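You operate a simulated robot arm through the tools that you are given. There is no shell and no other tool. Be economical: measure what you need, move in short steps, check, and stop when the job is done.

You run a simulated two-armed robot. Do the job below in one go: nothing can be reset, and whatever is moved stays where it is left.

TASK
Pick up the beans can from the granite table with one hand, pass it to the other hand and put it on the short shelf top. Set down upright: beans can.

It is judged by the outcome, as a careful person would: the job done as asked, and still so three seconds after it is handed in. It fails if anything else is knocked over, pushed out of place, dropped, spilled or broken.

THE ROBOT
Two 7-joint arms with four-finger grippers on one trunk, on a base that drives. Base frame: it is fixed to the floor where the robot stands at the start and does not move with it; the origin is under the middle of the robot, x ahead of it, y to its left, z up; the surface under the hand at the start is at about z = 0.76. Readings come in m, degrees, newtons and seconds.
The left shoulder is at the start at [0.04, 0.181, 1.13], the right one opposite. With the tool pointing down near the work surface each hand reaches from about 0.3 to 0.84 m from the robot's upright axis, wherever it stands, measured 20 degrees to its own side. Places, roughly: short shelf top (109x25 cm) [-1.48, -1.04, 0.98]. Payload 3.67 kg a hand.
The TCP of each hand is the grasp point between the finger pads, 0.028 m short of the fingertips. In the tool frame z runs along the fingers and y along their closing line. The gripper opens to 0.112 m. The gripper's body begins 0.073 m behind the TCP.
Orientation is told as [roll, pitch, yaw] about the base's x, y, z axes, in that order, counted from this pose: with the fingers straight down and closing along the base's y, the tool's x points along the base's -x, its y along +y and its z along -z.

THE INTERFACE
- The arms move only by the tool play_rows. It takes "left_deltas", "right_deltas" or both (then of equal length, played together; a hand with none holds still); each is a list of rows, each a list of 7 numbers: the shift along the tool's x, y, z in m, then the turn, a rotation vector about the tool's x, y, z in degrees, then the finger opening in m, from 0 to 0.112. In form: [[x, y, z, rx, ry, rz, gripper], ...]. A call has 1 to 20 rows; each row is the pose to reach, as a shift and turn from the pose commanded when the call began, along the tool's axes at that moment. Each row takes 0.2 s and may step no farther than 0.05 m and 8.6 degrees from the row before; otherwise, or with a gripper value out of range, the whole call is refused. A pose out of reach is approached as far as the arm can. The call stops where the force on the tool passes 40 N (or 10 N more than at its start, if that is more) or the arm is blocked; 0.2 s more then pass. Each finger halts on what it meets, pressing with about 45 N; the grip force reading is that of the motor and also rises with nothing between the fingers. The clock runs only during rows and for 0.2 s after the last one: add rows that repeat a pose to give the fingers time. The reply holds the time, the measured pose of the TCP, the force on the tool along the base axes, the opening and the grip force, in the units named above and with some noise, with the torque about the TCP (base axes, N m) and any sound that the robot's microphone picked up, and new pictures: "pictures" is both (left out), scene, wrist or none (wrist: the cameras of the hands that moved).
- Cameras (640 x 400 px; columns grow to the right, rows downward): "scene" is now at [0.0966, 0.0307, 1.351]; the picture's right is [0.36, -0.93, 0.00], its down [-0.60, -0.23, -0.77] and it looks along [0.72, 0.28, -0.64] (base axes); focal length 281 px, centre (320, 200). "left" rides on the left gripper at [0.06, 0.018, -0.104] in its tool frame; the picture's right is [-0.29, 0.96, 0.00], its down [-0.80, -0.24, -0.55] and it looks along [-0.53, -0.16, 0.83] (tool axes); focal length 234 px, centre (320, 200). "right" rides on the right gripper at [0.06, -0.018, -0.104] in its tool frame; the picture's right is [0.29, 0.96, 0.00], its down [-0.80, 0.24, -0.55] and it looks along [-0.53, 0.16, 0.83] (tool axes); focal length 234 px, centre (320, 200). There is no depth. A picture from a camera that has moved, and an enlarged one, comes with that camera's place and axes in the base frame and with its lens.
- move_column(by): slides the trunk up (or, below 0, down) by that many m; the arms and the scene camera ride with it, the base frame stays. It gives what a move gives, with no picture.
- drive_base(legs): drives the robot by 1 to 6 legs, each [ahead, left, turn to the left] in m, m and degrees, along the robot's own axes; the way and the turn of a leg run together, so that a leg with both is an arc; at most 1.5 m and 180 degrees a leg. The arms and the cameras ride along, it lands a little off, and it stops where it bumps. It gives what a move gives, and a new picture of the scene camera.
- aim_head(pan, tilt): turns the head with the scene camera to pan (to the left, within 86 degrees either way) and tilt (down, from -29 to 69), counted from straight ahead of the robot. It gives what a move gives, and a new picture of the scene camera.
- inspect(camera, box): a new picture of the part [left, top, right, bottom] of that camera's present view, enlarged. It takes no simulated time.
- close_job(): hands the job in; it is judged then, once.

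Go step by step. Nothing tells you exact positions but the pictures and the camera data: compare them with the known pose of the tool, close in by small moves and look again before you grip or let go. The budget is 120 turns and 260 pictures, counting those below and the enlarged ones. Unless the task says otherwise, let go and move clear before handing in, and close with one line.

The tools are called after "Call:" as a command line: name --argument value ..., lists and objects as JSON in quotes. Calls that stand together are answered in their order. play_rows: Moves the arms, as the interface text tells. Its arguments: {"type":"object","properties":{"left_deltas":{"type":"array"},"right_deltas":{"type":"array"},"pictures":{"type":"string","enum":["both","scene","wrist","none"]}},"required":[]} The other tools are called the same way: move_column (by) slides the trunk up or down; drive_base (legs) drives the base; aim_head (pan, tilt) turns the head that bears the scene camera; inspect (camera, box) takes an enlarged picture of a part of a camera's view; close_job () hands the job in.

At the start:

```text
time_s: 0.0
left_tcp_pos: [0.5407, 0.4466, 0.9928]
left_ee_rot: [0.0, 0.0, -0.1]
left_wrist_force: [-0.5, 0.5, -0.2]
left_ft_torque: [0.0, 0.0, -0.02]
left_opening: 0.1119
left_finger_force: 0.1
right_tcp_pos: [0.557, -0.0595, 1.0442]
right_ee_rot: [0.0, 0.0, 0.1]
right_wrist_force: [0.4, -0.4, -0.8]
right_ft_torque: [0.02, 0.02, -0.01]
right_opening: 0.1118
right_finger_force: 0.1
trunk travel left (down, up): [-0.25, 0.264]
robot x, y, heading: [0.0029, 0.0007, 0.2]
head pan, tilt: [21.2, 39.8]
```

scene: 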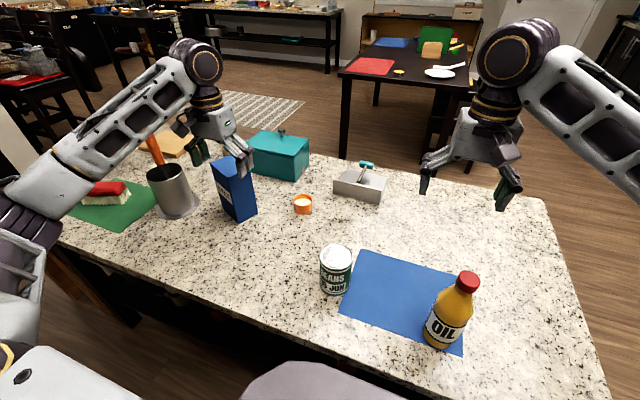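
right: 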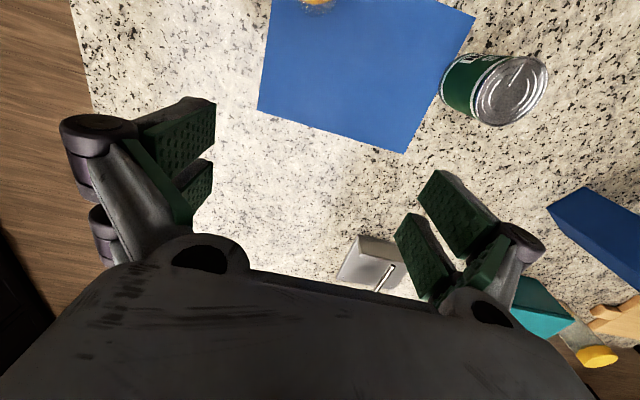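
left: 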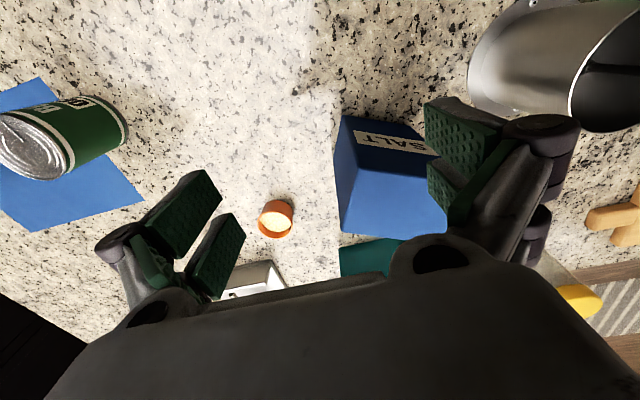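

The beans can stands at about [0.47, 0.14], with its top near z 0.88. I'll move the right hand aside and bring the left hand above the can.

Call:
play_rows --left_deltas '[[0, 0, -0.045, 0, 0, 0, 0.112], [0.01, -0.04, -0.06, 0, 0, 0, 0.112], [0.02, -0.085, -0.06, 0, 0, 0, 0.112], [0.03, -0.13, -0.06, 0, 0, 0, 0.112], [0.04, -0.175, -0.06, 0, 0, 0, 0.112], [0.05, -0.22, -0.06, 0, 0, 0, 0.112], [0.06, -0.265, -0.06, 0, 0, 0, 0.112], [0.067, -0.306, -0.04, 0, 0, 0, 0.112], [0.067, -0.306, -0.03, 0, 0, 0, 0.112]]' --right_deltas '[[0, -0.045, 0, 0, 0, 0, 0.112], [0, -0.09, 0, 0, 0, 0, 0.112], [0, -0.135, 0, 0, 0, 0, 0.112], [0, -0.18, 0, 0, 0, 0, 0.112], [0, -0.22, 0, 0, 0, 0, 0.112], [0, -0.22, 0, 0, 0, 0, 0.112], [0, -0.22, 0, 0, 0, 0, 0.112], [0, -0.22, 0, 0, 0, 0, 0.112], [0, -0.22, 0, 0, 0, 0, 0.112]]'

```text
time_s: 2.0
left_tcp_pos: [0.4741, 0.1399, 1.0235]
left_ee_rot: [0.0, 0.0, 0.0]
left_wrist_force: [-0.2, 1.3, 0.1]
left_ft_torque: [-0.01, -0.03, 0.03]
left_opening: 0.1118
left_finger_force: 0.0
right_tcp_pos: [0.5554, -0.279, 1.0458]
right_ee_rot: [-0.1, 0.0, 0.0]
right_wrist_force: [0.4, 0.6, 0.7]
right_ft_torque: [-0.03, -0.02, 0.03]
right_opening: 0.1119
right_finger_force: 0.1
trunk travel left (down, up): [-0.25, 0.264]
robot x, y, heading: [0.0006, 0.0014, -0.1]
head pan, tilt: [21.2, 39.8]
camera scene: at [0.0962, 0.0317, 1.351], right [0.36, -0.93, 0.0], down [-0.6, -0.23, -0.77], along [0.72, 0.28, -0.64], focal length 281 px, centre (320, 200)
camera right: at [0.4956, -0.2982, 1.1492], right [-0.29, 0.96, 0.0], down [0.8, 0.24, 0.55], along [0.53, 0.16, -0.83], focal length 234 px, centre (320, 200)
camera left: at [0.415, 0.1588, 1.1299], right [0.29, 0.96, 0.0], down [0.8, -0.24, 0.55], along [0.53, -0.16, -0.83], focal length 234 px, centre (320, 200)
```

scene: 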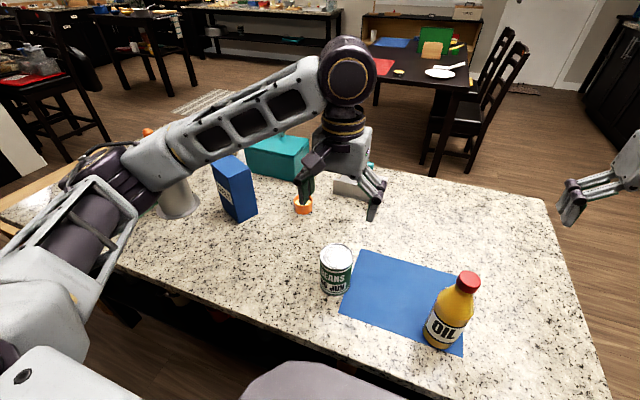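
right: 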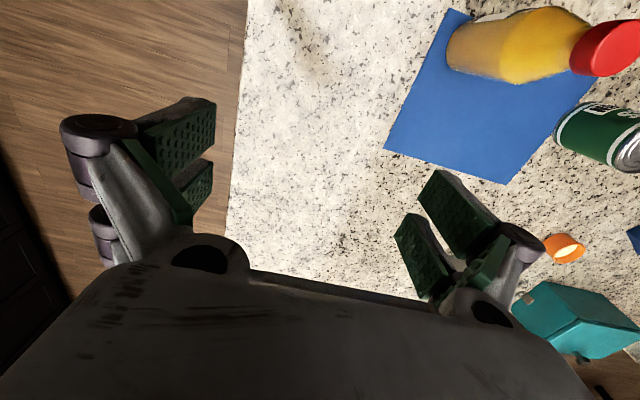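
left: 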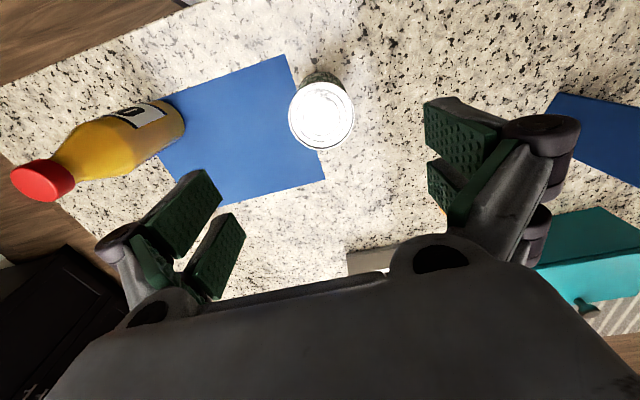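

The left wrist camera agrees: can centre is [0.474, 0.142], about 0.067 wide. I'll lower the left hand over its upper part and grip.

Call:
play_rows --left_deltas '[[0, 0.002, 0.04, 0, 0, 0, 0.112], [0, 0.002, 0.08, 0, 0, 0, 0.112], [0, 0.002, 0.12, 0, 0, 0, 0.112], [0, 0.002, 0.15, 0, 0, 0, 0.112], [0, 0.002, 0.164, 0, 0, 0, 0.112], [0, 0.002, 0.164, 0, 0, 0, 0.112]]'

```text
time_s: 3.4
left_tcp_pos: [0.4737, 0.1412, 0.8574]
left_ee_rot: [0.0, 0.0, 0.0]
left_wrist_force: [0.2, -0.3, 0.3]
left_ft_torque: [0.0, 0.0, 0.01]
left_opening: 0.1123
left_finger_force: 0.1
right_tcp_pos: [0.5559, -0.2805, 1.0456]
right_ee_rot: [0.0, 0.0, 0.0]
right_wrist_force: [-0.9, 0.3, 0.3]
right_ft_torque: [-0.01, 0.01, 0.01]
right_opening: 0.1121
right_finger_force: 0.1
trunk travel left (down, up): [-0.25, 0.264]
robot x, y, heading: [-0.0008, -0.0015, -0.1]
head pan, tilt: [21.2, 39.8]
camera scene: at [0.0965, 0.0306, 1.351], right [0.36, -0.93, 0.0], down [-0.6, -0.23, -0.77], along [0.72, 0.28, -0.64], focal length 281 px, centre (320, 200)
camera left: at [0.4144, 0.1599, 0.9629], right [0.29, 0.96, 0.0], down [0.8, -0.24, 0.55], along [0.53, -0.16, -0.83], focal length 234 px, centre (320, 200)
```

scene: 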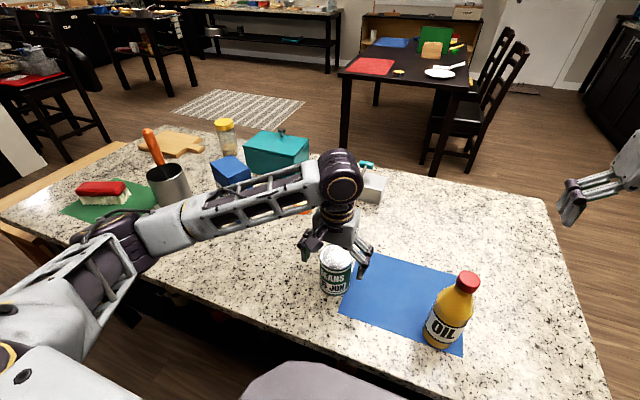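
left: 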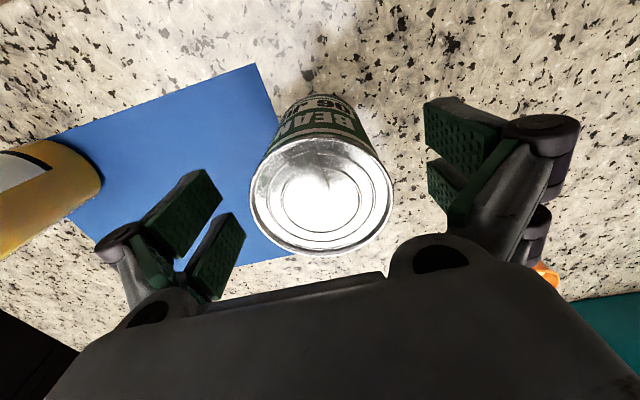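

The fingers straddle the can, with its top about 1.5 cm above the grasp point. I'll close and lift.

Call:
play_rows --left_deltas '[[0, 0, 0.002, 0, 0, 0, 0.08], [0, 0, 0.002, 0, 0, 0, 0.05], [0, 0, 0.002, 0, 0, 0, 0.05], [0, 0, 0.002, 0, 0, 0, 0.05], [0, 0, -0.02, 0, 0, 0, 0.05], [0, 0, -0.06, 0, 0, 0, 0.05], [0, 0, -0.1, 0, 0, 0, 0.05], [0, 0, -0.14, 0, 0, 0, 0.05], [0, 0, -0.18, 0, 0, 0, 0.05], [0, 0, -0.22, 0, 0, 0, 0.05]]'

```text
time_s: 5.6
left_tcp_pos: [0.4732, 0.1398, 1.079]
left_ee_rot: [0.0, -0.1, 0.0]
left_wrist_force: [-0.6, -0.8, -5.3]
left_ft_torque: [-0.01, -0.01, 0.01]
left_opening: 0.0714
left_finger_force: 44.9
right_tcp_pos: [0.5565, -0.2812, 1.0457]
right_ee_rot: [0.0, 0.1, 0.0]
right_wrist_force: [-0.6, 0.2, -0.6]
right_ft_torque: [0.0, 0.0, 0.01]
right_opening: 0.1119
right_finger_force: 0.0
trunk travel left (down, up): [-0.25, 0.264]
robot x, y, heading: [0.0019, 0.0023, 0.3]
head pan, tilt: [21.2, 39.8]
camera scene: at [0.0961, 0.0303, 1.351], right [0.36, -0.93, 0.0], down [-0.6, -0.23, -0.77], along [0.72, 0.28, -0.64], focal length 281 px, centre (320, 200)
camera left: at [0.4143, 0.1585, 1.1838], right [0.29, 0.96, 0.0], down [0.8, -0.24, 0.55], along [0.53, -0.16, -0.83], focal length 234 px, centre (320, 200)
```

scene: 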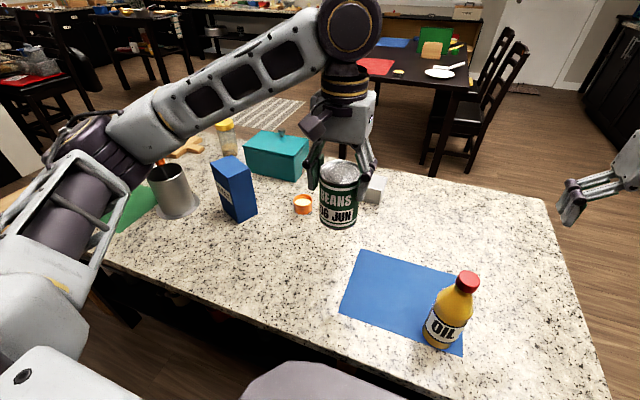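
left: 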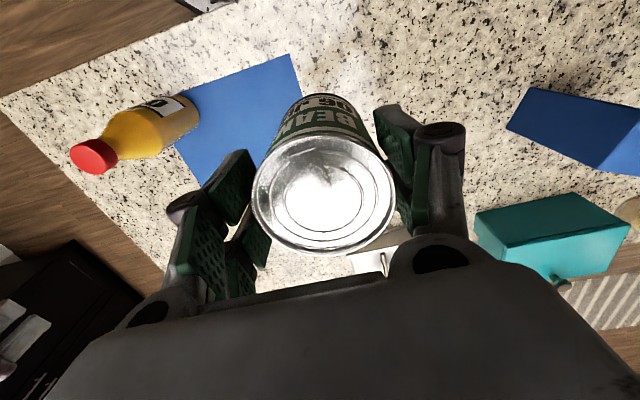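

The can is held at 0.071 m wide, with its bottom about 0.097 below the left TCP. I'll bring it out to [0.6, 0, 1.147], yawed 45°, and turn the right hand to approach from the lower right, staying well back for now.

Call:
play_rows --left_deltas '[[-0.02, -0.02, -0.02, 0, 0, -7.5, 0.05], [-0.04, -0.045, -0.035, 0, 0, -15, 0.05], [-0.06, -0.07, -0.05, 0, 0, -22.5, 0.05], [-0.08, -0.095, -0.065, 0, 0, -30, 0.05], [-0.105, -0.12, -0.069, 0, 0, -37.5, 0.05], [-0.127, -0.14, -0.069, 0, 0, -45, 0.05], [-0.127, -0.14, -0.069, 0, 0, -45, 0.05], [-0.127, -0.14, -0.069, 0, 0, -45, 0.05], [-0.127, -0.14, -0.069, 0, 0, -45, 0.05], [-0.127, -0.14, -0.069, 0, 0, -45, 0.05], [-0.127, -0.14, -0.069, 0, 0, -45, 0.05]]' --right_deltas '[[0, 0, -0.04, 0, 0, 0, 0.112], [0.01, 0.01, -0.06, -2.83, -6.06, -4.44, 0.112], [0.02, 0.02, -0.08, -5.66, -12.12, -8.88, 0.112], [0.03, 0.03, -0.1, -8.49, -18.18, -13.32, 0.112], [0.04, 0.04, -0.12, -11.32, -24.24, -17.76, 0.112], [0.05, 0.05, -0.146, -14.15, -30.3, -22.2, 0.112], [0.06, 0.06, -0.146, -16.98, -36.36, -26.64, 0.112], [0.07, 0.07, -0.146, -19.81, -42.42, -31.08, 0.112], [0.08, 0.08, -0.146, -22.64, -48.48, -35.52, 0.112], [0.09, 0.095, -0.146, -25.47, -54.54, -39.96, 0.112], [0.1, 0.107, -0.146, -28.3, -60.6, -44.4, 0.112]]'

```text
time_s: 8.0
left_tcp_pos: [0.6014, 0.0017, 1.1473]
left_ee_rot: [0.0, 0.0, 45.0]
left_wrist_force: [-0.2, 1.2, -4.6]
left_ft_torque: [0.01, 0.02, 0.03]
left_opening: 0.0711
left_finger_force: 45.0
right_tcp_pos: [0.4569, -0.1733, 1.1901]
right_ee_rot: [0.0, -65.0, 50.2]
right_wrist_force: [-1.1, -0.8, 0.1]
right_ft_torque: [-0.02, 0.03, 0.01]
right_opening: 0.112
right_finger_force: 0.0
trunk travel left (down, up): [-0.25, 0.264]
robot x, y, heading: [-0.0009, -0.0014, -0.1]
head pan, tilt: [21.2, 39.8]
camera scene: at [0.0968, 0.03, 1.3509], right [0.36, -0.93, 0.0], down [-0.6, -0.23, -0.77], along [0.72, 0.28, -0.64], focal length 281 px, centre (320, 200)
camera right: at [0.393, -0.2785, 1.179], right [-0.81, 0.52, -0.26], down [-0.29, 0.03, 0.96], along [0.51, 0.85, 0.13], focal length 234 px, centre (320, 200)
camera left: at [0.5475, -0.0281, 1.2519], right [-0.47, 0.88, 0.0], down [0.73, 0.39, 0.55], along [0.49, 0.26, -0.83], focal length 234 px, centre (320, 200)
```

scene: 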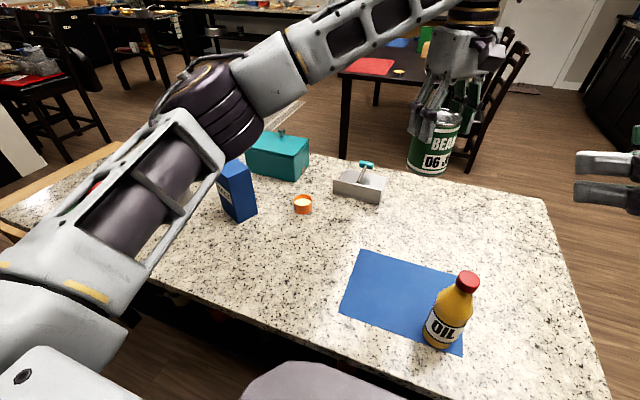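
right: 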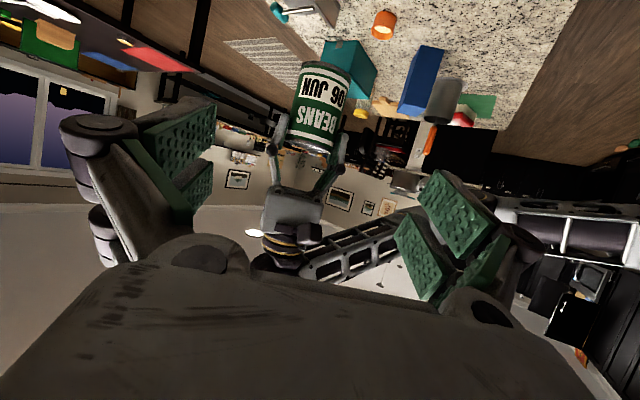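
left: 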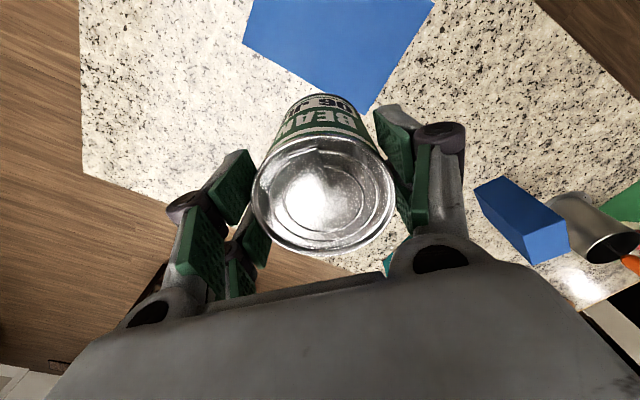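

The geometry checks out: the can sits where I expect it in the right camera. I'll aim the head at the handover and advance the right hand part of the way.

Call:
aim_head --pan 0 --tilt 22

Call:
play_rows --right_deltas '[[-0.002, 0.002, 0.04, 0, 0, 0, 0.112], [-0.002, 0.002, 0.08, 0, 0, 0, 0.112], [-0.002, 0.002, 0.12, 0, 0, 0, 0.112], [-0.002, 0.002, 0.15, 0, 0, 0, 0.112], [-0.002, 0.002, 0.15, 0, 0, 0, 0.112]]'

```text
time_s: 8.8
left_tcp_pos: [0.6018, 0.0017, 1.1464]
left_ee_rot: [-0.1, 0.0, 45.0]
left_wrist_force: [0.4, -0.4, -3.7]
left_ft_torque: [-0.01, 0.03, -0.02]
left_opening: 0.0711
left_finger_force: 44.4
right_tcp_pos: [0.4562, -0.1737, 1.1905]
right_ee_rot: [0.1, -65.0, 49.9]
right_wrist_force: [-0.7, -0.6, -0.7]
right_ft_torque: [0.02, -0.02, 0.01]
right_opening: 0.1121
right_finger_force: 0.0
trunk travel left (down, up): [-0.25, 0.264]
robot x, y, heading: [0.0005, -0.0056, -0.2]
head pan, tilt: [0.0, 22.0]
camera scene: at [0.1104, -0.0002, 1.3788], right [0.0, -1.0, 0.0], down [-0.38, 0.0, -0.93], along [0.93, 0.0, -0.38], focal length 281 px, centre (320, 200)
```

scene: 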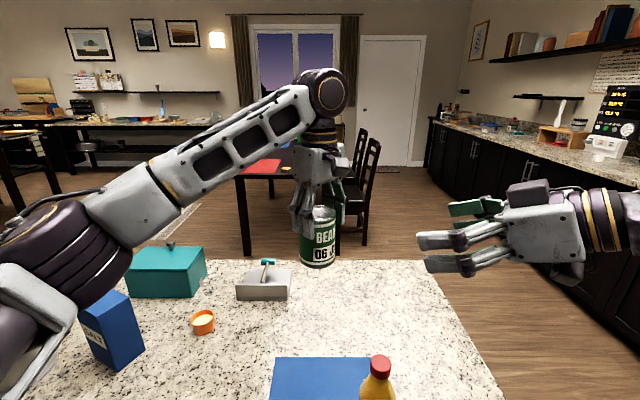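

```text
time_s: 10.1
left_tcp_pos: [0.6006, 0.0014, 1.1475]
left_ee_rot: [0.1, 0.1, 45.0]
left_wrist_force: [-0.2, 0.7, -4.4]
left_ft_torque: [-0.01, -0.02, 0.04]
left_opening: 0.071
left_finger_force: 44.7
right_tcp_pos: [0.5417, -0.0706, 1.1286]
right_ee_rot: [0.0, -65.1, 50.0]
right_wrist_force: [-0.4, -0.9, -0.4]
right_ft_torque: [0.03, 0.02, 0.0]
right_opening: 0.1121
right_finger_force: 0.0
trunk travel left (down, up): [-0.25, 0.264]
robot x, y, heading: [-0.0024, -0.001, 0.2]
head pan, tilt: [0.0, 22.0]
camera scene: at [0.1097, -0.0008, 1.3789], right [0.0, -1.0, 0.0], down [-0.37, 0.0, -0.93], along [0.93, 0.0, -0.37], focal length 281 px, centre (320, 200)
camera right: at [0.4783, -0.1738, 1.1176], right [-0.81, 0.52, -0.26], down [-0.29, 0.03, 0.96], along [0.51, 0.85, 0.13], focal length 234 px, centre (320, 200)
```

scene: 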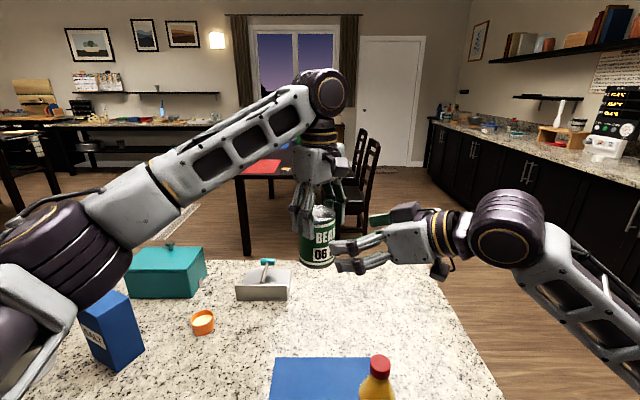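
right: 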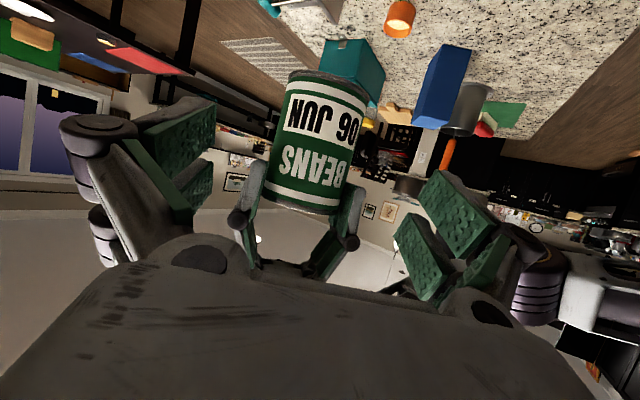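

Alignment looks good, with the left fingers above the zone the right hand will take. I'll advance the last 0.10 m along the approach.

Call:
play_rows --right_deltas '[[0, 0, 0.03, 0, 0, 0, 0.112], [0, 0, 0.06, 0, 0, 0, 0.112], [0, 0, 0.085, 0, 0, 0, 0.112], [0, 0, 0.1, 0, 0, 0, 0.112], [0, 0, 0.1, 0, 0, 0, 0.112]]'

```text
time_s: 11.2
left_tcp_pos: [0.6026, 0.0016, 1.1463]
left_ee_rot: [0.0, 0.0, 45.0]
left_wrist_force: [0.3, 0.5, -4.3]
left_ft_torque: [-0.02, 0.04, 0.02]
left_opening: 0.0712
left_finger_force: 45.1
right_tcp_pos: [0.6017, 0.0018, 1.0869]
right_ee_rot: [0.1, -64.9, 49.9]
right_wrist_force: [-0.2, 0.1, 0.6]
right_ft_torque: [0.01, 0.03, 0.01]
right_opening: 0.1119
right_finger_force: 0.2
trunk travel left (down, up): [-0.25, 0.264]
robot x, y, heading: [0.0011, -0.0016, 0.0]
head pan, tilt: [0.0, 22.0]
camera scene: at [0.1102, -0.0005, 1.3789], right [0.0, -1.0, 0.0], down [-0.38, 0.0, -0.93], along [0.93, 0.0, -0.38], focal length 281 px, centre (320, 200)
camera right: at [0.5384, -0.1022, 1.076], right [-0.81, 0.52, -0.26], down [-0.29, 0.03, 0.96], along [0.51, 0.85, 0.13], focal length 234 px, centre (320, 200)
```

scene: 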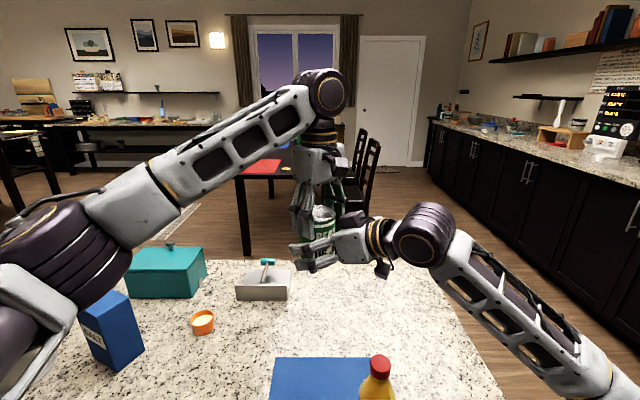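
right: 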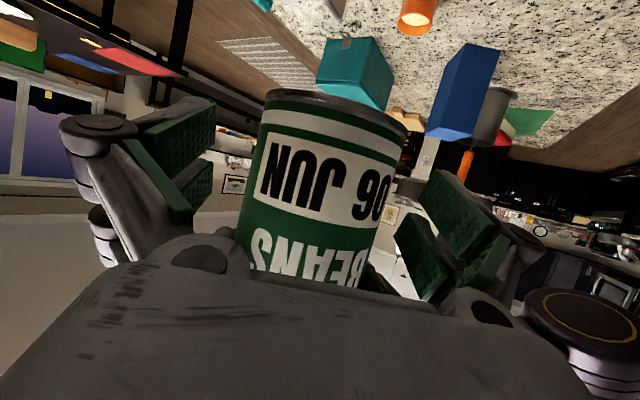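

The can is between the right fingers with no contact, so I'll close the right gripper while the left keeps hold.

Call:
play_rows --right_deltas '[[0, 0, 0, 0, 0, 0, 0.09], [0, 0, 0, 0, 0, 0, 0.07], [0, 0, 0, 0, 0, 0, 0.05], [0, 0, 0, 0, 0, 0, 0.05], [0, 0, 0, 0, 0, 0, 0.05]]'

```text
time_s: 12.4
left_tcp_pos: [0.6025, 0.0031, 1.1469]
left_ee_rot: [0.1, -0.1, 45.3]
left_wrist_force: [10.3, 29.5, 6.2]
left_ft_torque: [0.67, -0.07, 0.49]
left_opening: 0.072
left_finger_force: 44.3
right_tcp_pos: [0.6013, 0.0018, 1.0855]
right_ee_rot: [0.0, -64.7, 50.1]
right_wrist_force: [-10.7, -28.2, -5.6]
right_ft_torque: [1.05, -0.6, -0.5]
right_opening: 0.0712
right_finger_force: 44.9
trunk travel left (down, up): [-0.25, 0.264]
robot x, y, heading: [0.0016, 0.002, -0.1]
head pan, tilt: [0.0, 22.0]
camera scene: at [0.1105, -0.0003, 1.3788], right [0.0, -1.0, 0.0], down [-0.38, 0.0, -0.93], along [0.93, 0.0, -0.38], focal length 281 px, centre (320, 200)
camera right: at [0.5384, -0.1027, 1.0751], right [-0.81, 0.52, -0.26], down [-0.29, 0.03, 0.96], along [0.51, 0.85, 0.12], focal length 234 px, centre (320, 200)
```

scene: 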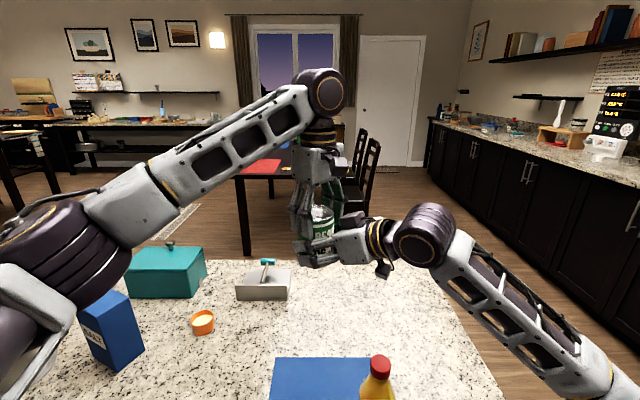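
right: 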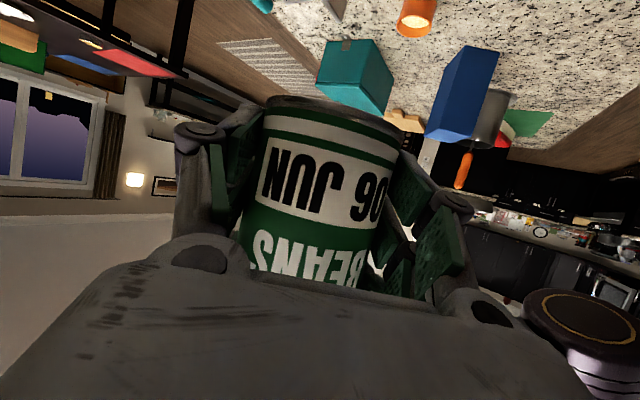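

The right hand has the can at 0.071 m. I'll open the left and draw it straight up and away.

Call:
play_rows --left_deltas '[[0, 0, 0, 0, 0, 0, 0.085], [0, 0, 0, 0, 0, 0, 0.112], [0, 0, 0, 0, 0, 0, 0.112], [0, 0, -0.03, 0, 0, 0, 0.112], [0, 0, -0.07, 0, 0, 0, 0.112], [0, 0, -0.11, 0, 0, 0, 0.112]]'

```text
time_s: 13.8
left_tcp_pos: [0.6003, 0.0022, 1.257]
left_ee_rot: [0.0, 0.1, 45.0]
left_wrist_force: [-1.3, -0.3, -0.6]
left_ft_torque: [0.0, -0.01, 0.0]
left_opening: 0.1117
left_finger_force: 0.2
right_tcp_pos: [0.6019, 0.0017, 1.0884]
right_ee_rot: [0.0, -64.9, 50.0]
right_wrist_force: [-0.5, 1.1, -3.6]
right_ft_torque: [-0.03, 0.03, -0.01]
right_opening: 0.0712
right_finger_force: 44.6
trunk travel left (down, up): [-0.25, 0.264]
robot x, y, heading: [-0.0021, -0.0013, -0.0]
head pan, tilt: [0.0, 22.0]
camera scene: at [0.1092, -0.0009, 1.379], right [0.0, -1.0, 0.0], down [-0.37, 0.0, -0.93], along [0.93, 0.0, -0.37], focal length 281 px, centre (320, 200)
camera left: at [0.5469, -0.0267, 1.361], right [-0.47, 0.88, 0.0], down [0.73, 0.39, 0.55], along [0.49, 0.26, -0.83], focal length 234 px, centre (320, 200)
```

scene: 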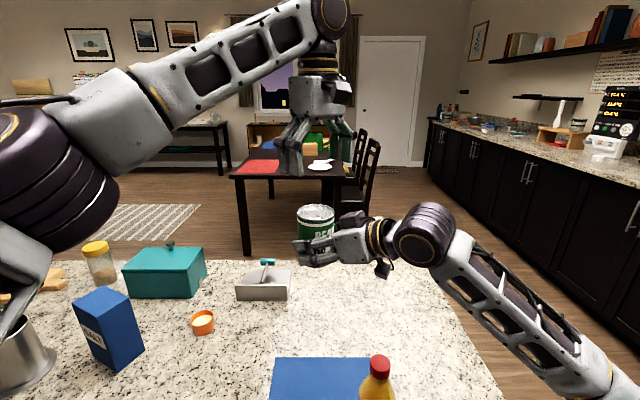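
left: 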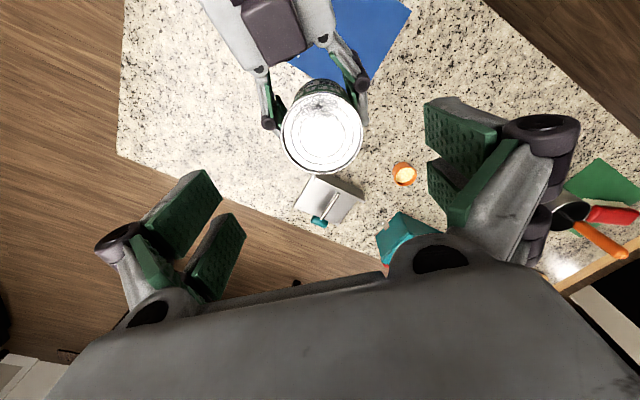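

The handover worked and the can is upright in the right hand. Next I'll tuck the left arm, raise the trunk a little and look right for the short shelf.

Call:
play_rows --left_deltas '[[0, 0.04, 0, 0, 0, 7.5, 0.112], [-0.01, 0.085, 0, 0, 0, 15, 0.112], [-0.02, 0.13, 0, 0, 0, 22.5, 0.112], [-0.03, 0.175, 0, 0, 0, 30, 0.112], [-0.035, 0.22, 0.01, 0, 0, 37.5, 0.112], [-0.035, 0.265, 0.02, 0, 0, 45, 0.06], [-0.035, 0.31, 0.03, 0, 0, 45, 0.04]]' --pictures "none"

Call:
move_column --by 0.1

Call:
aim_head --pan -86 --tilt 20

```text
time_s: 15.4
left_tcp_pos: [0.4024, 0.2491, 1.228]
left_ee_rot: [0.0, 0.1, -0.1]
left_wrist_force: [-0.5, 0.1, 0.0]
left_ft_torque: [-0.02, -0.03, 0.01]
left_opening: 0.0425
left_finger_force: 1.5
right_tcp_pos: [0.6013, 0.0025, 1.0882]
right_ee_rot: [-0.1, -64.9, 50.1]
right_wrist_force: [0.0, -0.5, -4.5]
right_ft_torque: [-0.05, 0.04, -0.02]
right_opening: 0.071
right_finger_force: 45.2
trunk travel left (down, up): [-0.25, 0.264]
robot x, y, heading: [-0.0018, 0.0003, 0.1]
head pan, tilt: [0.0, 22.0]
```

```text
time_s: 16.8
left_tcp_pos: [0.4042, 0.2464, 1.3272]
left_ee_rot: [0.1, 0.1, 0.0]
left_wrist_force: [0.1, -0.3, -0.1]
left_ft_torque: [-0.01, 0.04, 0.01]
left_opening: 0.04
left_finger_force: 0.1
right_tcp_pos: [0.6018, 0.002, 1.1863]
right_ee_rot: [0.2, -64.9, 49.9]
right_wrist_force: [-0.4, -0.3, -4.2]
right_ft_torque: [-0.01, 0.04, 0.03]
right_opening: 0.0711
right_finger_force: 45.4
trunk travel left (down, up): [-0.35, 0.164]
robot x, y, heading: [-0.0007, -0.0019, 0.2]
head pan, tilt: [0.0, 22.0]
```

```text
time_s: 18.4
left_tcp_pos: [0.4048, 0.2467, 1.328]
left_ee_rot: [0.0, 0.1, -0.1]
left_wrist_force: [-0.1, -1.0, 0.8]
left_ft_torque: [-0.01, -0.01, 0.02]
left_opening: 0.0401
left_finger_force: 0.1
right_tcp_pos: [0.602, 0.0016, 1.1852]
right_ee_rot: [0.0, -64.9, 49.9]
right_wrist_force: [-0.1, -0.5, -4.6]
right_ft_torque: [-0.03, 0.07, -0.02]
right_opening: 0.0713
right_finger_force: 45.1
trunk travel left (down, up): [-0.35, 0.164]
robot x, y, heading: [0.0016, -0.0016, -0.3]
head pan, tilt: [-85.9, 20.0]
camera scene: at [0.0244, -0.093, 1.4811], right [-1.0, -0.07, 0.0], down [-0.03, 0.34, -0.94], along [0.07, -0.94, -0.34], focal length 281 px, centre (320, 200)
```

scene: 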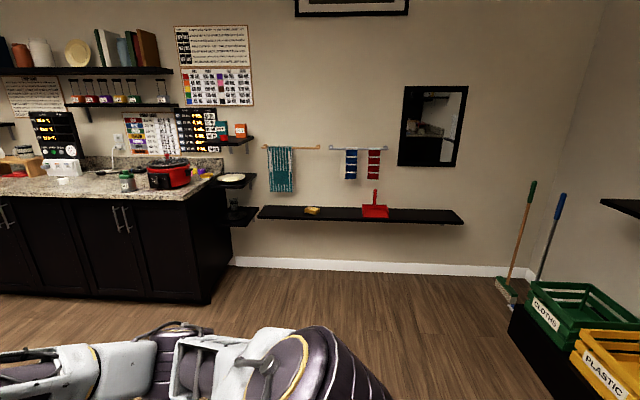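

The narrow shelf end at the right edge of the picture fits the short shelf, which runs along y on the wall at x≈-1.6 with bins beneath. I'll back off the table, turn right 90° and look.

Call:
drive_base --legs '[[-0.3, 0, 0], [0, 0, -90]]'

Call:
aim_head --pan -70 --tilt 25

```text
time_s: 24.6
left_tcp_pos: [-0.0403, -0.3982, 1.3271]
left_ee_rot: [-0.1, 0.1, -88.4]
left_wrist_force: [1.1, 0.1, 0.5]
left_ft_torque: [-0.01, 0.03, -0.02]
left_opening: 0.0398
left_finger_force: 0.0
right_tcp_pos: [-0.2797, -0.6038, 1.1852]
right_ee_rot: [0.1, -64.9, -38.6]
right_wrist_force: [-0.1, -0.2, -4.5]
right_ft_torque: [0.02, 0.03, 0.03]
right_opening: 0.0712
right_finger_force: 44.7
trunk travel left (down, up): [-0.35, 0.164]
robot x, y, heading: [-0.2978, -0.001, -88.3]
head pan, tilt: [-85.9, 20.0]
camera scene: at [-0.3938, -0.0313, 1.4811], right [-0.1, 1.0, 0.0], down [0.34, 0.03, -0.94], along [-0.94, -0.09, -0.34], focal length 281 px, centre (320, 200)
```

scene: 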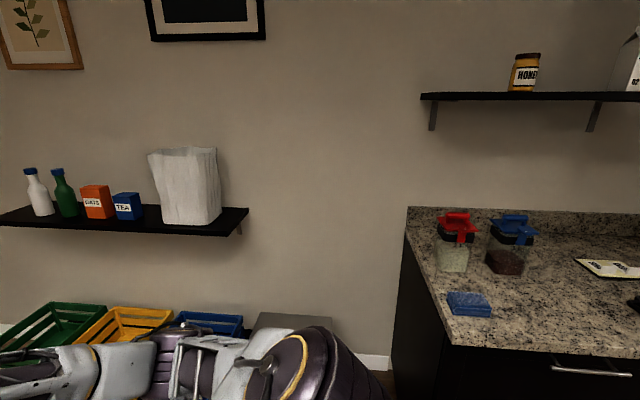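

```text
time_s: 25.4
left_tcp_pos: [-0.0408, -0.3976, 1.3271]
left_ee_rot: [0.0, 0.1, -88.4]
left_wrist_force: [-0.5, 0.9, 0.4]
left_ft_torque: [-0.03, 0.01, 0.02]
left_opening: 0.0399
left_finger_force: 0.0
right_tcp_pos: [-0.2801, -0.6025, 1.1865]
right_ee_rot: [0.2, -64.9, -38.5]
right_wrist_force: [-0.7, 0.1, -3.6]
right_ft_torque: [0.04, 0.03, 0.02]
right_opening: 0.0712
right_finger_force: 45.3
trunk travel left (down, up): [-0.35, 0.164]
robot x, y, heading: [-0.2989, -0.0029, -88.4]
head pan, tilt: [-70.0, 25.0]
camera scene: at [-0.3868, -0.056, 1.473], right [-0.37, 0.93, 0.0], down [0.39, 0.16, -0.91], along [-0.84, -0.33, -0.42], focal length 281 px, centre (320, 200)
```

scene: 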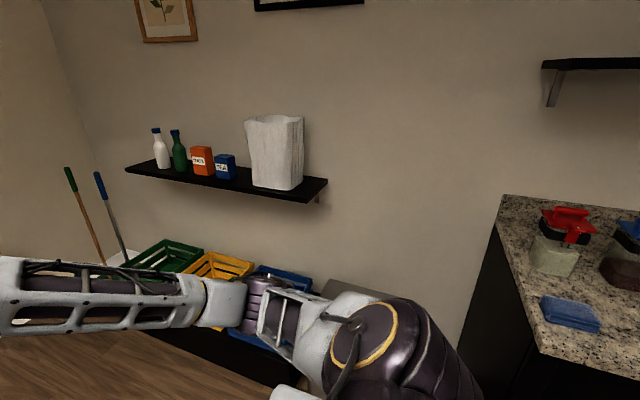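

The short shelf holds two bottles, two boxes and a paper bag. I'll enlarge it to find a free spot.

Call:
inspect --camera "scene" --box '[110, 100, 350, 250]'

```text
2.67 times, centred on (230, 175) of scene
camera zoom: at [-0.3868, -0.056, 1.473], right [-0.37, 0.93, 0.0], down [0.39, 0.16, -0.91], along [-0.84, -0.33, -0.42], focal length 748 px, centre (560, 267)
```

zoom: 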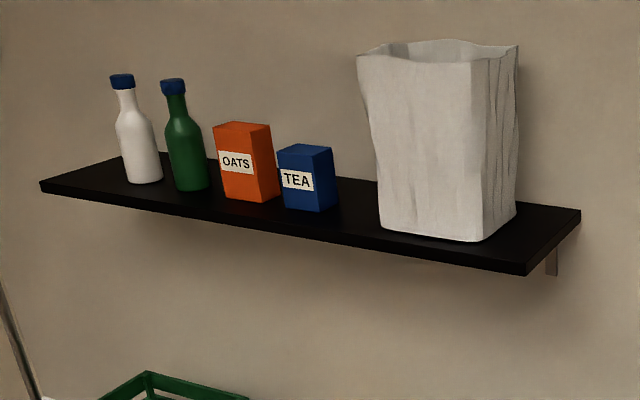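

Free spots on the shelf: its front edge is x≈-1.365 and it spans y -1.595 to -0.50. The left end beyond the white bottle (y<-1.44) has the most room, so I'll place at about [-1.42, -1.525]. Next I'll turn to face the shelf and strafe left.

Call:
drive_base --legs '[[0, 0, -91.6], [0, 0.8, 0], [0, 0.8, 0]]'

Call:
aim_head --pan 0 --tilt 30

```text
time_s: 38.1
left_tcp_pos: [-0.6843, -1.8539, 1.3272]
left_ee_rot: [0.0, 0.0, -179.3]
left_wrist_force: [0.7, -0.2, -0.1]
left_ft_torque: [0.01, 0.02, 0.01]
left_opening: 0.0398
left_finger_force: 0.1
right_tcp_pos: [-0.8841, -1.6114, 1.1855]
right_ee_rot: [0.1, -64.8, -129.4]
right_wrist_force: [-0.2, 0.8, -5.4]
right_ft_torque: [0.05, -0.02, 0.0]
right_opening: 0.0713
right_finger_force: 44.8
trunk travel left (down, up): [-0.35, 0.164]
robot x, y, heading: [-0.2883, -1.5995, -179.1]
head pan, tilt: [-70.0, 25.0]
camera scene: at [-0.3392, -1.5154, 1.473], right [0.93, 0.36, 0.0], down [0.15, -0.4, -0.91], along [-0.32, 0.85, -0.42], focal length 281 px, centre (320, 200)
```

scene: 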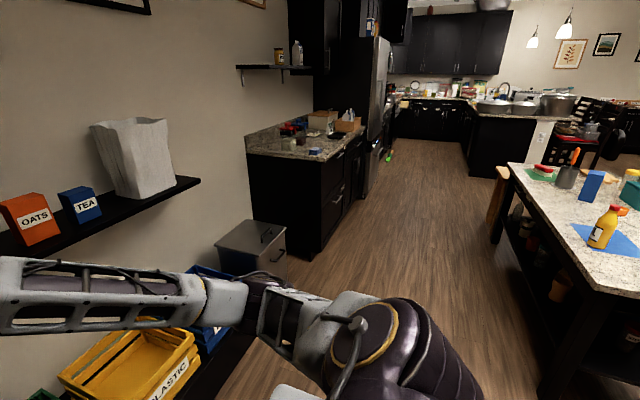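

```text
time_s: 39.5
left_tcp_pos: [-0.6834, -1.8528, 1.3273]
left_ee_rot: [0.0, -0.1, -179.3]
left_wrist_force: [-0.2, 0.3, 0.4]
left_ft_torque: [0.0, 0.01, -0.03]
left_opening: 0.04
left_finger_force: 0.2
right_tcp_pos: [-0.8852, -1.6114, 1.1848]
right_ee_rot: [0.2, -65.0, -129.2]
right_wrist_force: [0.6, -0.3, -4.1]
right_ft_torque: [0.05, -0.01, 0.04]
right_opening: 0.0712
right_finger_force: 45.2
trunk travel left (down, up): [-0.35, 0.164]
robot x, y, heading: [-0.2832, -1.6016, -179.1]
head pan, tilt: [0.0, 30.0]
camera scene: at [-0.3969, -1.6028, 1.465], right [-0.01, 1.0, 0.0], down [0.5, 0.01, -0.87], along [-0.87, -0.01, -0.5], focal length 281 px, centre (320, 200)
```

scene: 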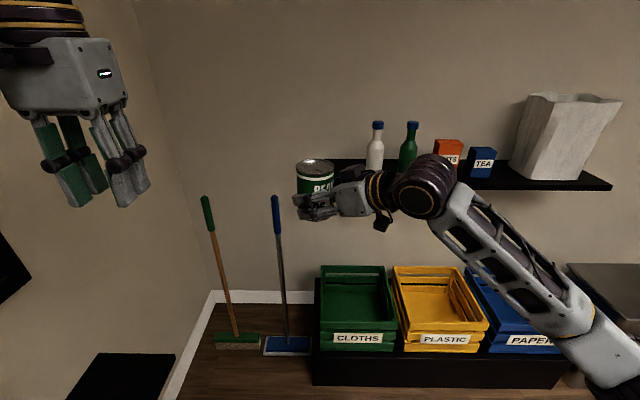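

The robot faces the shelf squarely and the left end is clear. I'll turn the can hand to point straight at the shelf before driving closer.

Call:
play_rows --right_deltas '[[0.002, -0.013, -0.004, 6.57, 0, 3.07, 0.05], [0.004, -0.026, -0.008, 13.14, 0, 6.14, 0.05], [0.006, -0.038, -0.012, 19.71, 0, 9.21, 0.05], [0.008, -0.051, -0.016, 26.3, 0, 12.3, 0.05], [0.01, -0.064, -0.02, 32.9, 0, 15.36, 0.05], [0.012, -0.077, -0.024, 39.4, 0, 18.4, 0.05], [0.013, -0.089, -0.028, 46.0, 0, 21.5, 0.05], [0.013, -0.089, -0.028, 46.0, 0, 21.5, 0.05]]'

```text
time_s: 41.3
left_tcp_pos: [-0.6832, -1.8529, 1.3272]
left_ee_rot: [-0.1, 0.0, -179.1]
left_wrist_force: [0.5, -0.4, 0.4]
left_ft_torque: [0.01, 0.0, -0.01]
left_opening: 0.0401
left_finger_force: 0.1
right_tcp_pos: [-0.9335, -1.5325, 1.1859]
right_ee_rot: [0.1, -64.8, 179.8]
right_wrist_force: [-1.1, 0.2, -4.0]
right_ft_torque: [0.01, -0.05, -0.02]
right_opening: 0.0712
right_finger_force: 45.2
trunk travel left (down, up): [-0.35, 0.164]
robot x, y, heading: [-0.2837, -1.6031, -179.0]
head pan, tilt: [0.0, 30.0]
camera scene: at [-0.3967, -1.6026, 1.465], right [-0.01, 1.0, 0.0], down [0.5, 0.01, -0.87], along [-0.87, -0.01, -0.5], focal length 281 px, centre (320, 200)
camera right: at [-0.8145, -1.5148, 1.175], right [0.12, -0.96, -0.26], down [0.16, -0.24, 0.96], along [-0.98, -0.16, 0.13], focal length 234 px, centre (320, 200)
```

scene: 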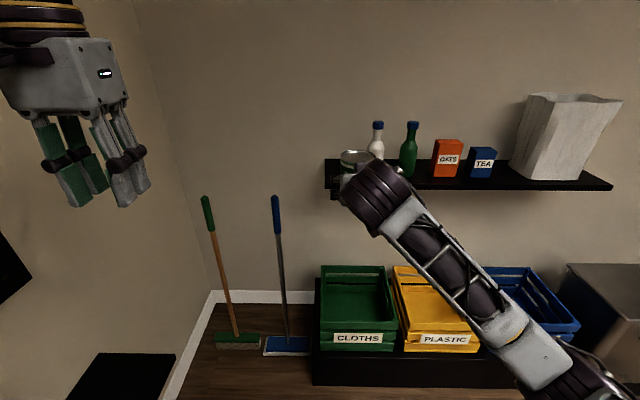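
right: 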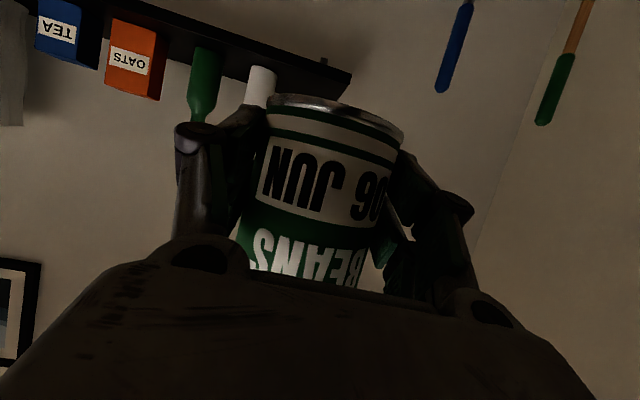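

The hand now points straight at the shelf at y≈-1.53, beyond the white bottle. I'll drive ahead 0.38 m.

Call:
drive_base --legs '[[0.38, 0, -1]]'

Call:
inspect --camera "scene" --box '[240, 130, 560, 330]'

```text
time_s: 43.8
left_tcp_pos: [-1.0711, -1.846, 1.3269]
left_ee_rot: [0.0, 0.0, 179.5]
left_wrist_force: [-0.3, 0.2, 0.8]
left_ft_torque: [0.02, 0.01, -0.03]
left_opening: 0.0399
left_finger_force: 0.0
right_tcp_pos: [-1.3144, -1.5177, 1.1868]
right_ee_rot: [0.1, -64.9, 178.7]
right_wrist_force: [-1.0, 0.1, -4.9]
right_ft_torque: [0.01, -0.06, 0.02]
right_opening: 0.0711
right_finger_force: 45.1
trunk travel left (down, up): [-0.35, 0.164]
robot x, y, heading: [-0.6648, -1.6043, 179.4]
head pan, tilt: [0.0, 30.0]
camera scene: at [-0.779, -1.6017, 1.465], right [0.01, 1.0, 0.0], down [0.5, 0.0, -0.87], along [-0.87, 0.01, -0.5], focal length 281 px, centre (320, 200)
```

scene: 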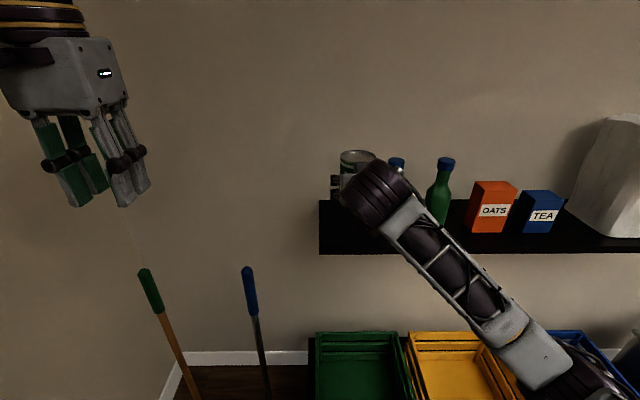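

```text
2.00 times, centred on (400, 230) of scene
camera zoom: at [-0.779, -1.6017, 1.465], right [0.01, 1.0, 0.0], down [0.5, 0.0, -0.87], along [-0.87, 0.01, -0.5], focal length 561 px, centre (160, 140)
```

zoom: 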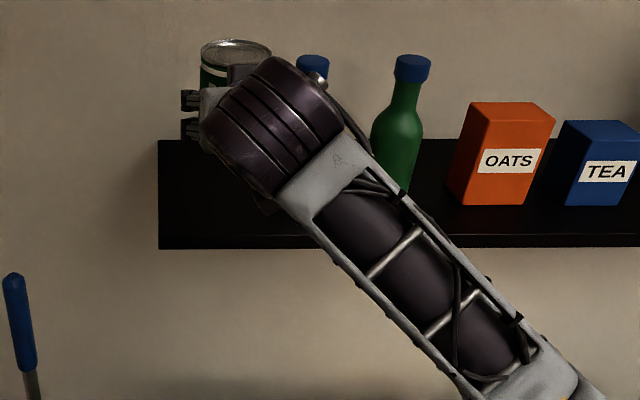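

The shelf's front-left corner measures [-1.36, -1.598] and the white bottle's left edge is about y -1.44. I'll move the can over [-1.42, -1.53] and come down to about 5 cm above the shelf.

Call:
play_rows --right_deltas '[[-0.015, 0.005, 0.032, 0, 0, 0, 0.05], [-0.03, 0.01, 0.064, 0, 0, 0, 0.05], [-0.045, 0.0144, 0.096, 0, 0, 0, 0.05], [-0.018, 0.0144, 0.109, 0, 0, 0, 0.05], [0.009, 0.0144, 0.121, 0, 0, 0, 0.05], [0.036, 0.0144, 0.134, 0, 0, 0, 0.05], [0.064, 0.0144, 0.147, 0, 0, 0, 0.05], [0.064, 0.0144, 0.147, 0, 0, 0, 0.05]]'

Call:
inspect --camera "scene" --box '[240, 130, 560, 330]'

```text
time_s: 45.6
left_tcp_pos: [-1.0719, -1.8463, 1.3257]
left_ee_rot: [0.0, -0.1, 179.5]
left_wrist_force: [0.2, -0.2, 1.1]
left_ft_torque: [-0.01, -0.01, 0.03]
left_opening: 0.0401
left_finger_force: 0.1
right_tcp_pos: [-1.4206, -1.5326, 1.0658]
right_ee_rot: [0.1, -65.0, 178.8]
right_wrist_force: [-0.4, 0.0, -3.3]
right_ft_torque: [0.03, -0.05, 0.03]
right_opening: 0.0714
right_finger_force: 45.3
trunk travel left (down, up): [-0.35, 0.164]
robot x, y, heading: [-0.6639, -1.604, 179.5]
head pan, tilt: [0.0, 30.0]
camera scene: at [-0.7796, -1.6018, 1.465], right [0.01, 1.0, 0.0], down [0.5, 0.0, -0.87], along [-0.87, 0.01, -0.5], focal length 281 px, centre (320, 200)
camera right: at [-1.3007, -1.5182, 1.0553], right [0.1, -0.96, -0.26], down [0.16, -0.24, 0.96], along [-0.98, -0.14, 0.13], focal length 234 px, centre (320, 200)
```

scene: 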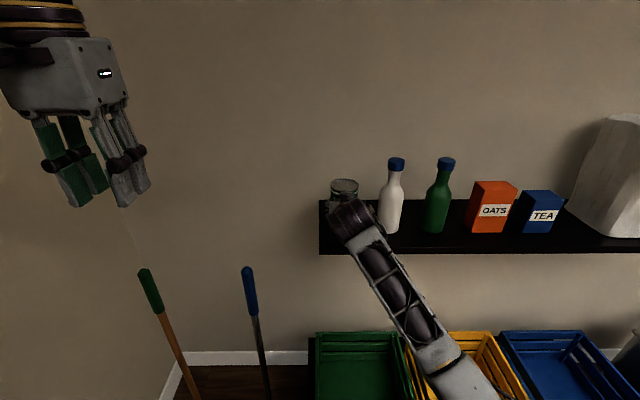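
right: 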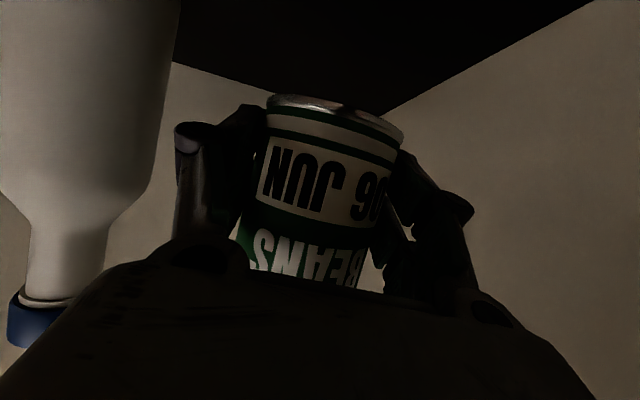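

```text
2.00 times, centred on (400, 230) of scene
camera zoom: at [-0.7796, -1.6018, 1.465], right [0.01, 1.0, 0.0], down [0.5, 0.0, -0.87], along [-0.87, 0.01, -0.5], focal length 561 px, centre (160, 140)
```

zoom: 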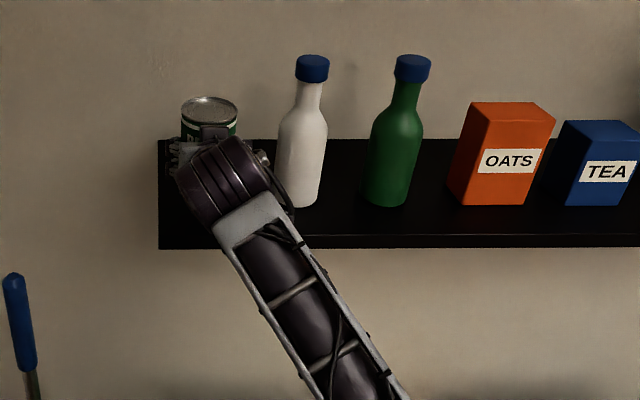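

The bottle is clear of the fingers and wrist. I'll lower gently toward the expected contact at TCP z≈1.017.

Call:
play_rows --right_deltas '[[0.0181, 0, 0.0085, 0, 0, 0, 0.05], [0.0308, 0, 0.0144, 0, 0, 0, 0.05], [0.0381, 0, 0.0177, 0, 0, 0, 0.05], [0.0408, 0, 0.019, 0, 0, 0, 0.05], [0.0426, 0, 0.0199, 0, 0, 0, 0.05], [0.0426, 0, 0.0199, 0, 0, 0, 0.05]]' --pictures "none"

```text
time_s: 47.0
left_tcp_pos: [-1.072, -1.8462, 1.3277]
left_ee_rot: [0.2, 0.1, 179.6]
left_wrist_force: [-0.5, -0.4, 0.1]
left_ft_torque: [0.01, -0.02, 0.01]
left_opening: 0.0399
left_finger_force: 0.1
right_tcp_pos: [-1.4211, -1.5321, 1.0183]
right_ee_rot: [0.0, -64.9, 178.7]
right_wrist_force: [0.5, 0.5, -4.1]
right_ft_torque: [-0.01, -0.01, -0.02]
right_opening: 0.0712
right_finger_force: 44.3
trunk travel left (down, up): [-0.35, 0.164]
robot x, y, heading: [-0.6673, -1.601, 179.4]
head pan, tilt: [0.0, 30.0]
```

No contact yet, so I'll carry on down in 1.5 mm steps.

Call:
play_rows --right_deltas '[[0.0014, 0, 0.0006, 0, 0, 0, 0.05], [0.0027, 0, 0.0013, 0, 0, 0, 0.05], [0.0041, 0, 0.0019, 0, 0, 0, 0.05], [0.0041, 0, 0.0019, 0, 0, 0, 0.05]]' --pictures "wrist"

```text
time_s: 48.0
left_tcp_pos: [-1.0709, -1.8464, 1.328]
left_ee_rot: [0.0, 0.1, 179.6]
left_wrist_force: [-0.5, 0.0, -0.3]
left_ft_torque: [0.01, 0.0, 0.0]
left_opening: 0.0401
left_finger_force: 0.1
right_tcp_pos: [-1.4201, -1.5317, 1.0176]
right_ee_rot: [0.1, -65.1, 178.7]
right_wrist_force: [-1.6, 0.4, 6.4]
right_ft_torque: [0.17, -0.16, 0.04]
right_opening: 0.071
right_finger_force: 44.7
trunk travel left (down, up): [-0.35, 0.164]
robot x, y, heading: [-0.6663, -1.6011, 179.5]
head pan, tilt: [0.0, 30.0]
camera right: at [-1.3007, -1.5167, 1.0053], right [0.1, -0.96, -0.26], down [0.16, -0.24, 0.96], along [-0.98, -0.14, 0.13], focal length 234 px, centre (320, 200)
```

right: 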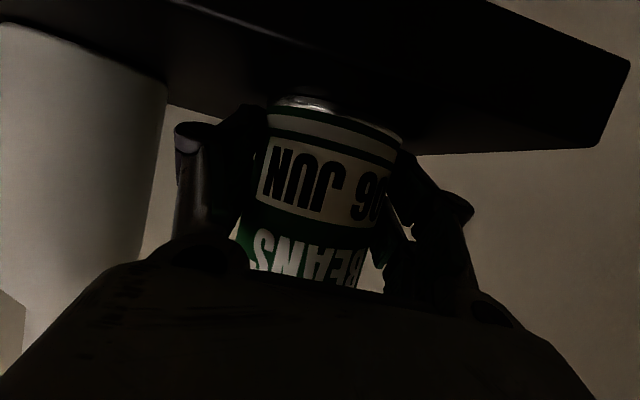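

The shelf now carries the can, with an upward reaction of about 10 N. I'll open a little so the fingers clear both the can and the bottle, then back straight out.

Call:
play_rows --right_deltas '[[0, 0, 0, 0, 0, 0, 0.08], [0, 0, 0, 0, 0, 0, 0.092], [0, 0, 0, 0, 0, 0, 0.092]]'

```text
time_s: 48.8
left_tcp_pos: [-1.0705, -1.847, 1.3284]
left_ee_rot: [0.0, 0.0, 179.6]
left_wrist_force: [0.0, 0.8, 0.4]
left_ft_torque: [-0.01, 0.05, -0.01]
left_opening: 0.0401
left_finger_force: 0.0
right_tcp_pos: [-1.4201, -1.5314, 1.0131]
right_ee_rot: [0.0, -64.9, 178.8]
right_wrist_force: [-0.4, 1.0, -1.0]
right_ft_torque: [0.02, -0.01, 0.02]
right_opening: 0.0921
right_finger_force: 0.0
trunk travel left (down, up): [-0.35, 0.164]
robot x, y, heading: [-0.6629, -1.6049, 179.5]
head pan, tilt: [0.0, 30.0]
camera scene: at [-0.7791, -1.6018, 1.465], right [0.01, 1.0, 0.0], down [0.5, 0.0, -0.87], along [-0.87, 0.01, -0.5], focal length 281 px, centre (320, 200)
camera right: at [-1.3005, -1.5165, 1.0036], right [0.1, -0.96, -0.26], down [0.16, -0.24, 0.96], along [-0.98, -0.14, 0.13], focal length 234 px, centre (320, 200)
```

scene: 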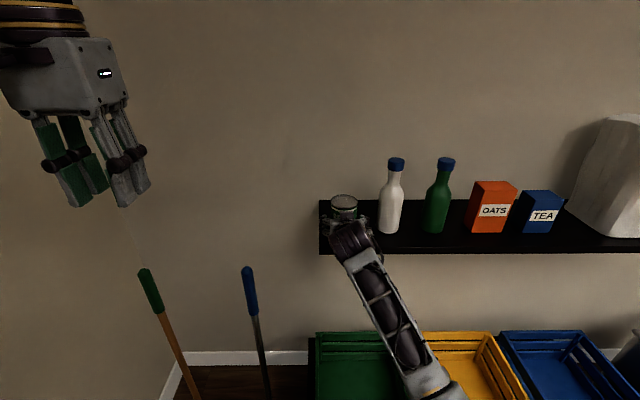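
right: 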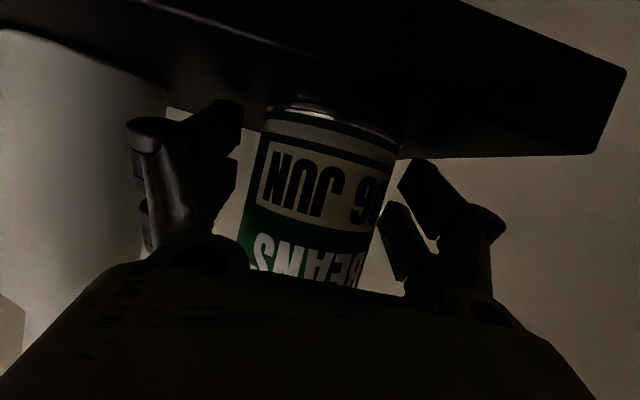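

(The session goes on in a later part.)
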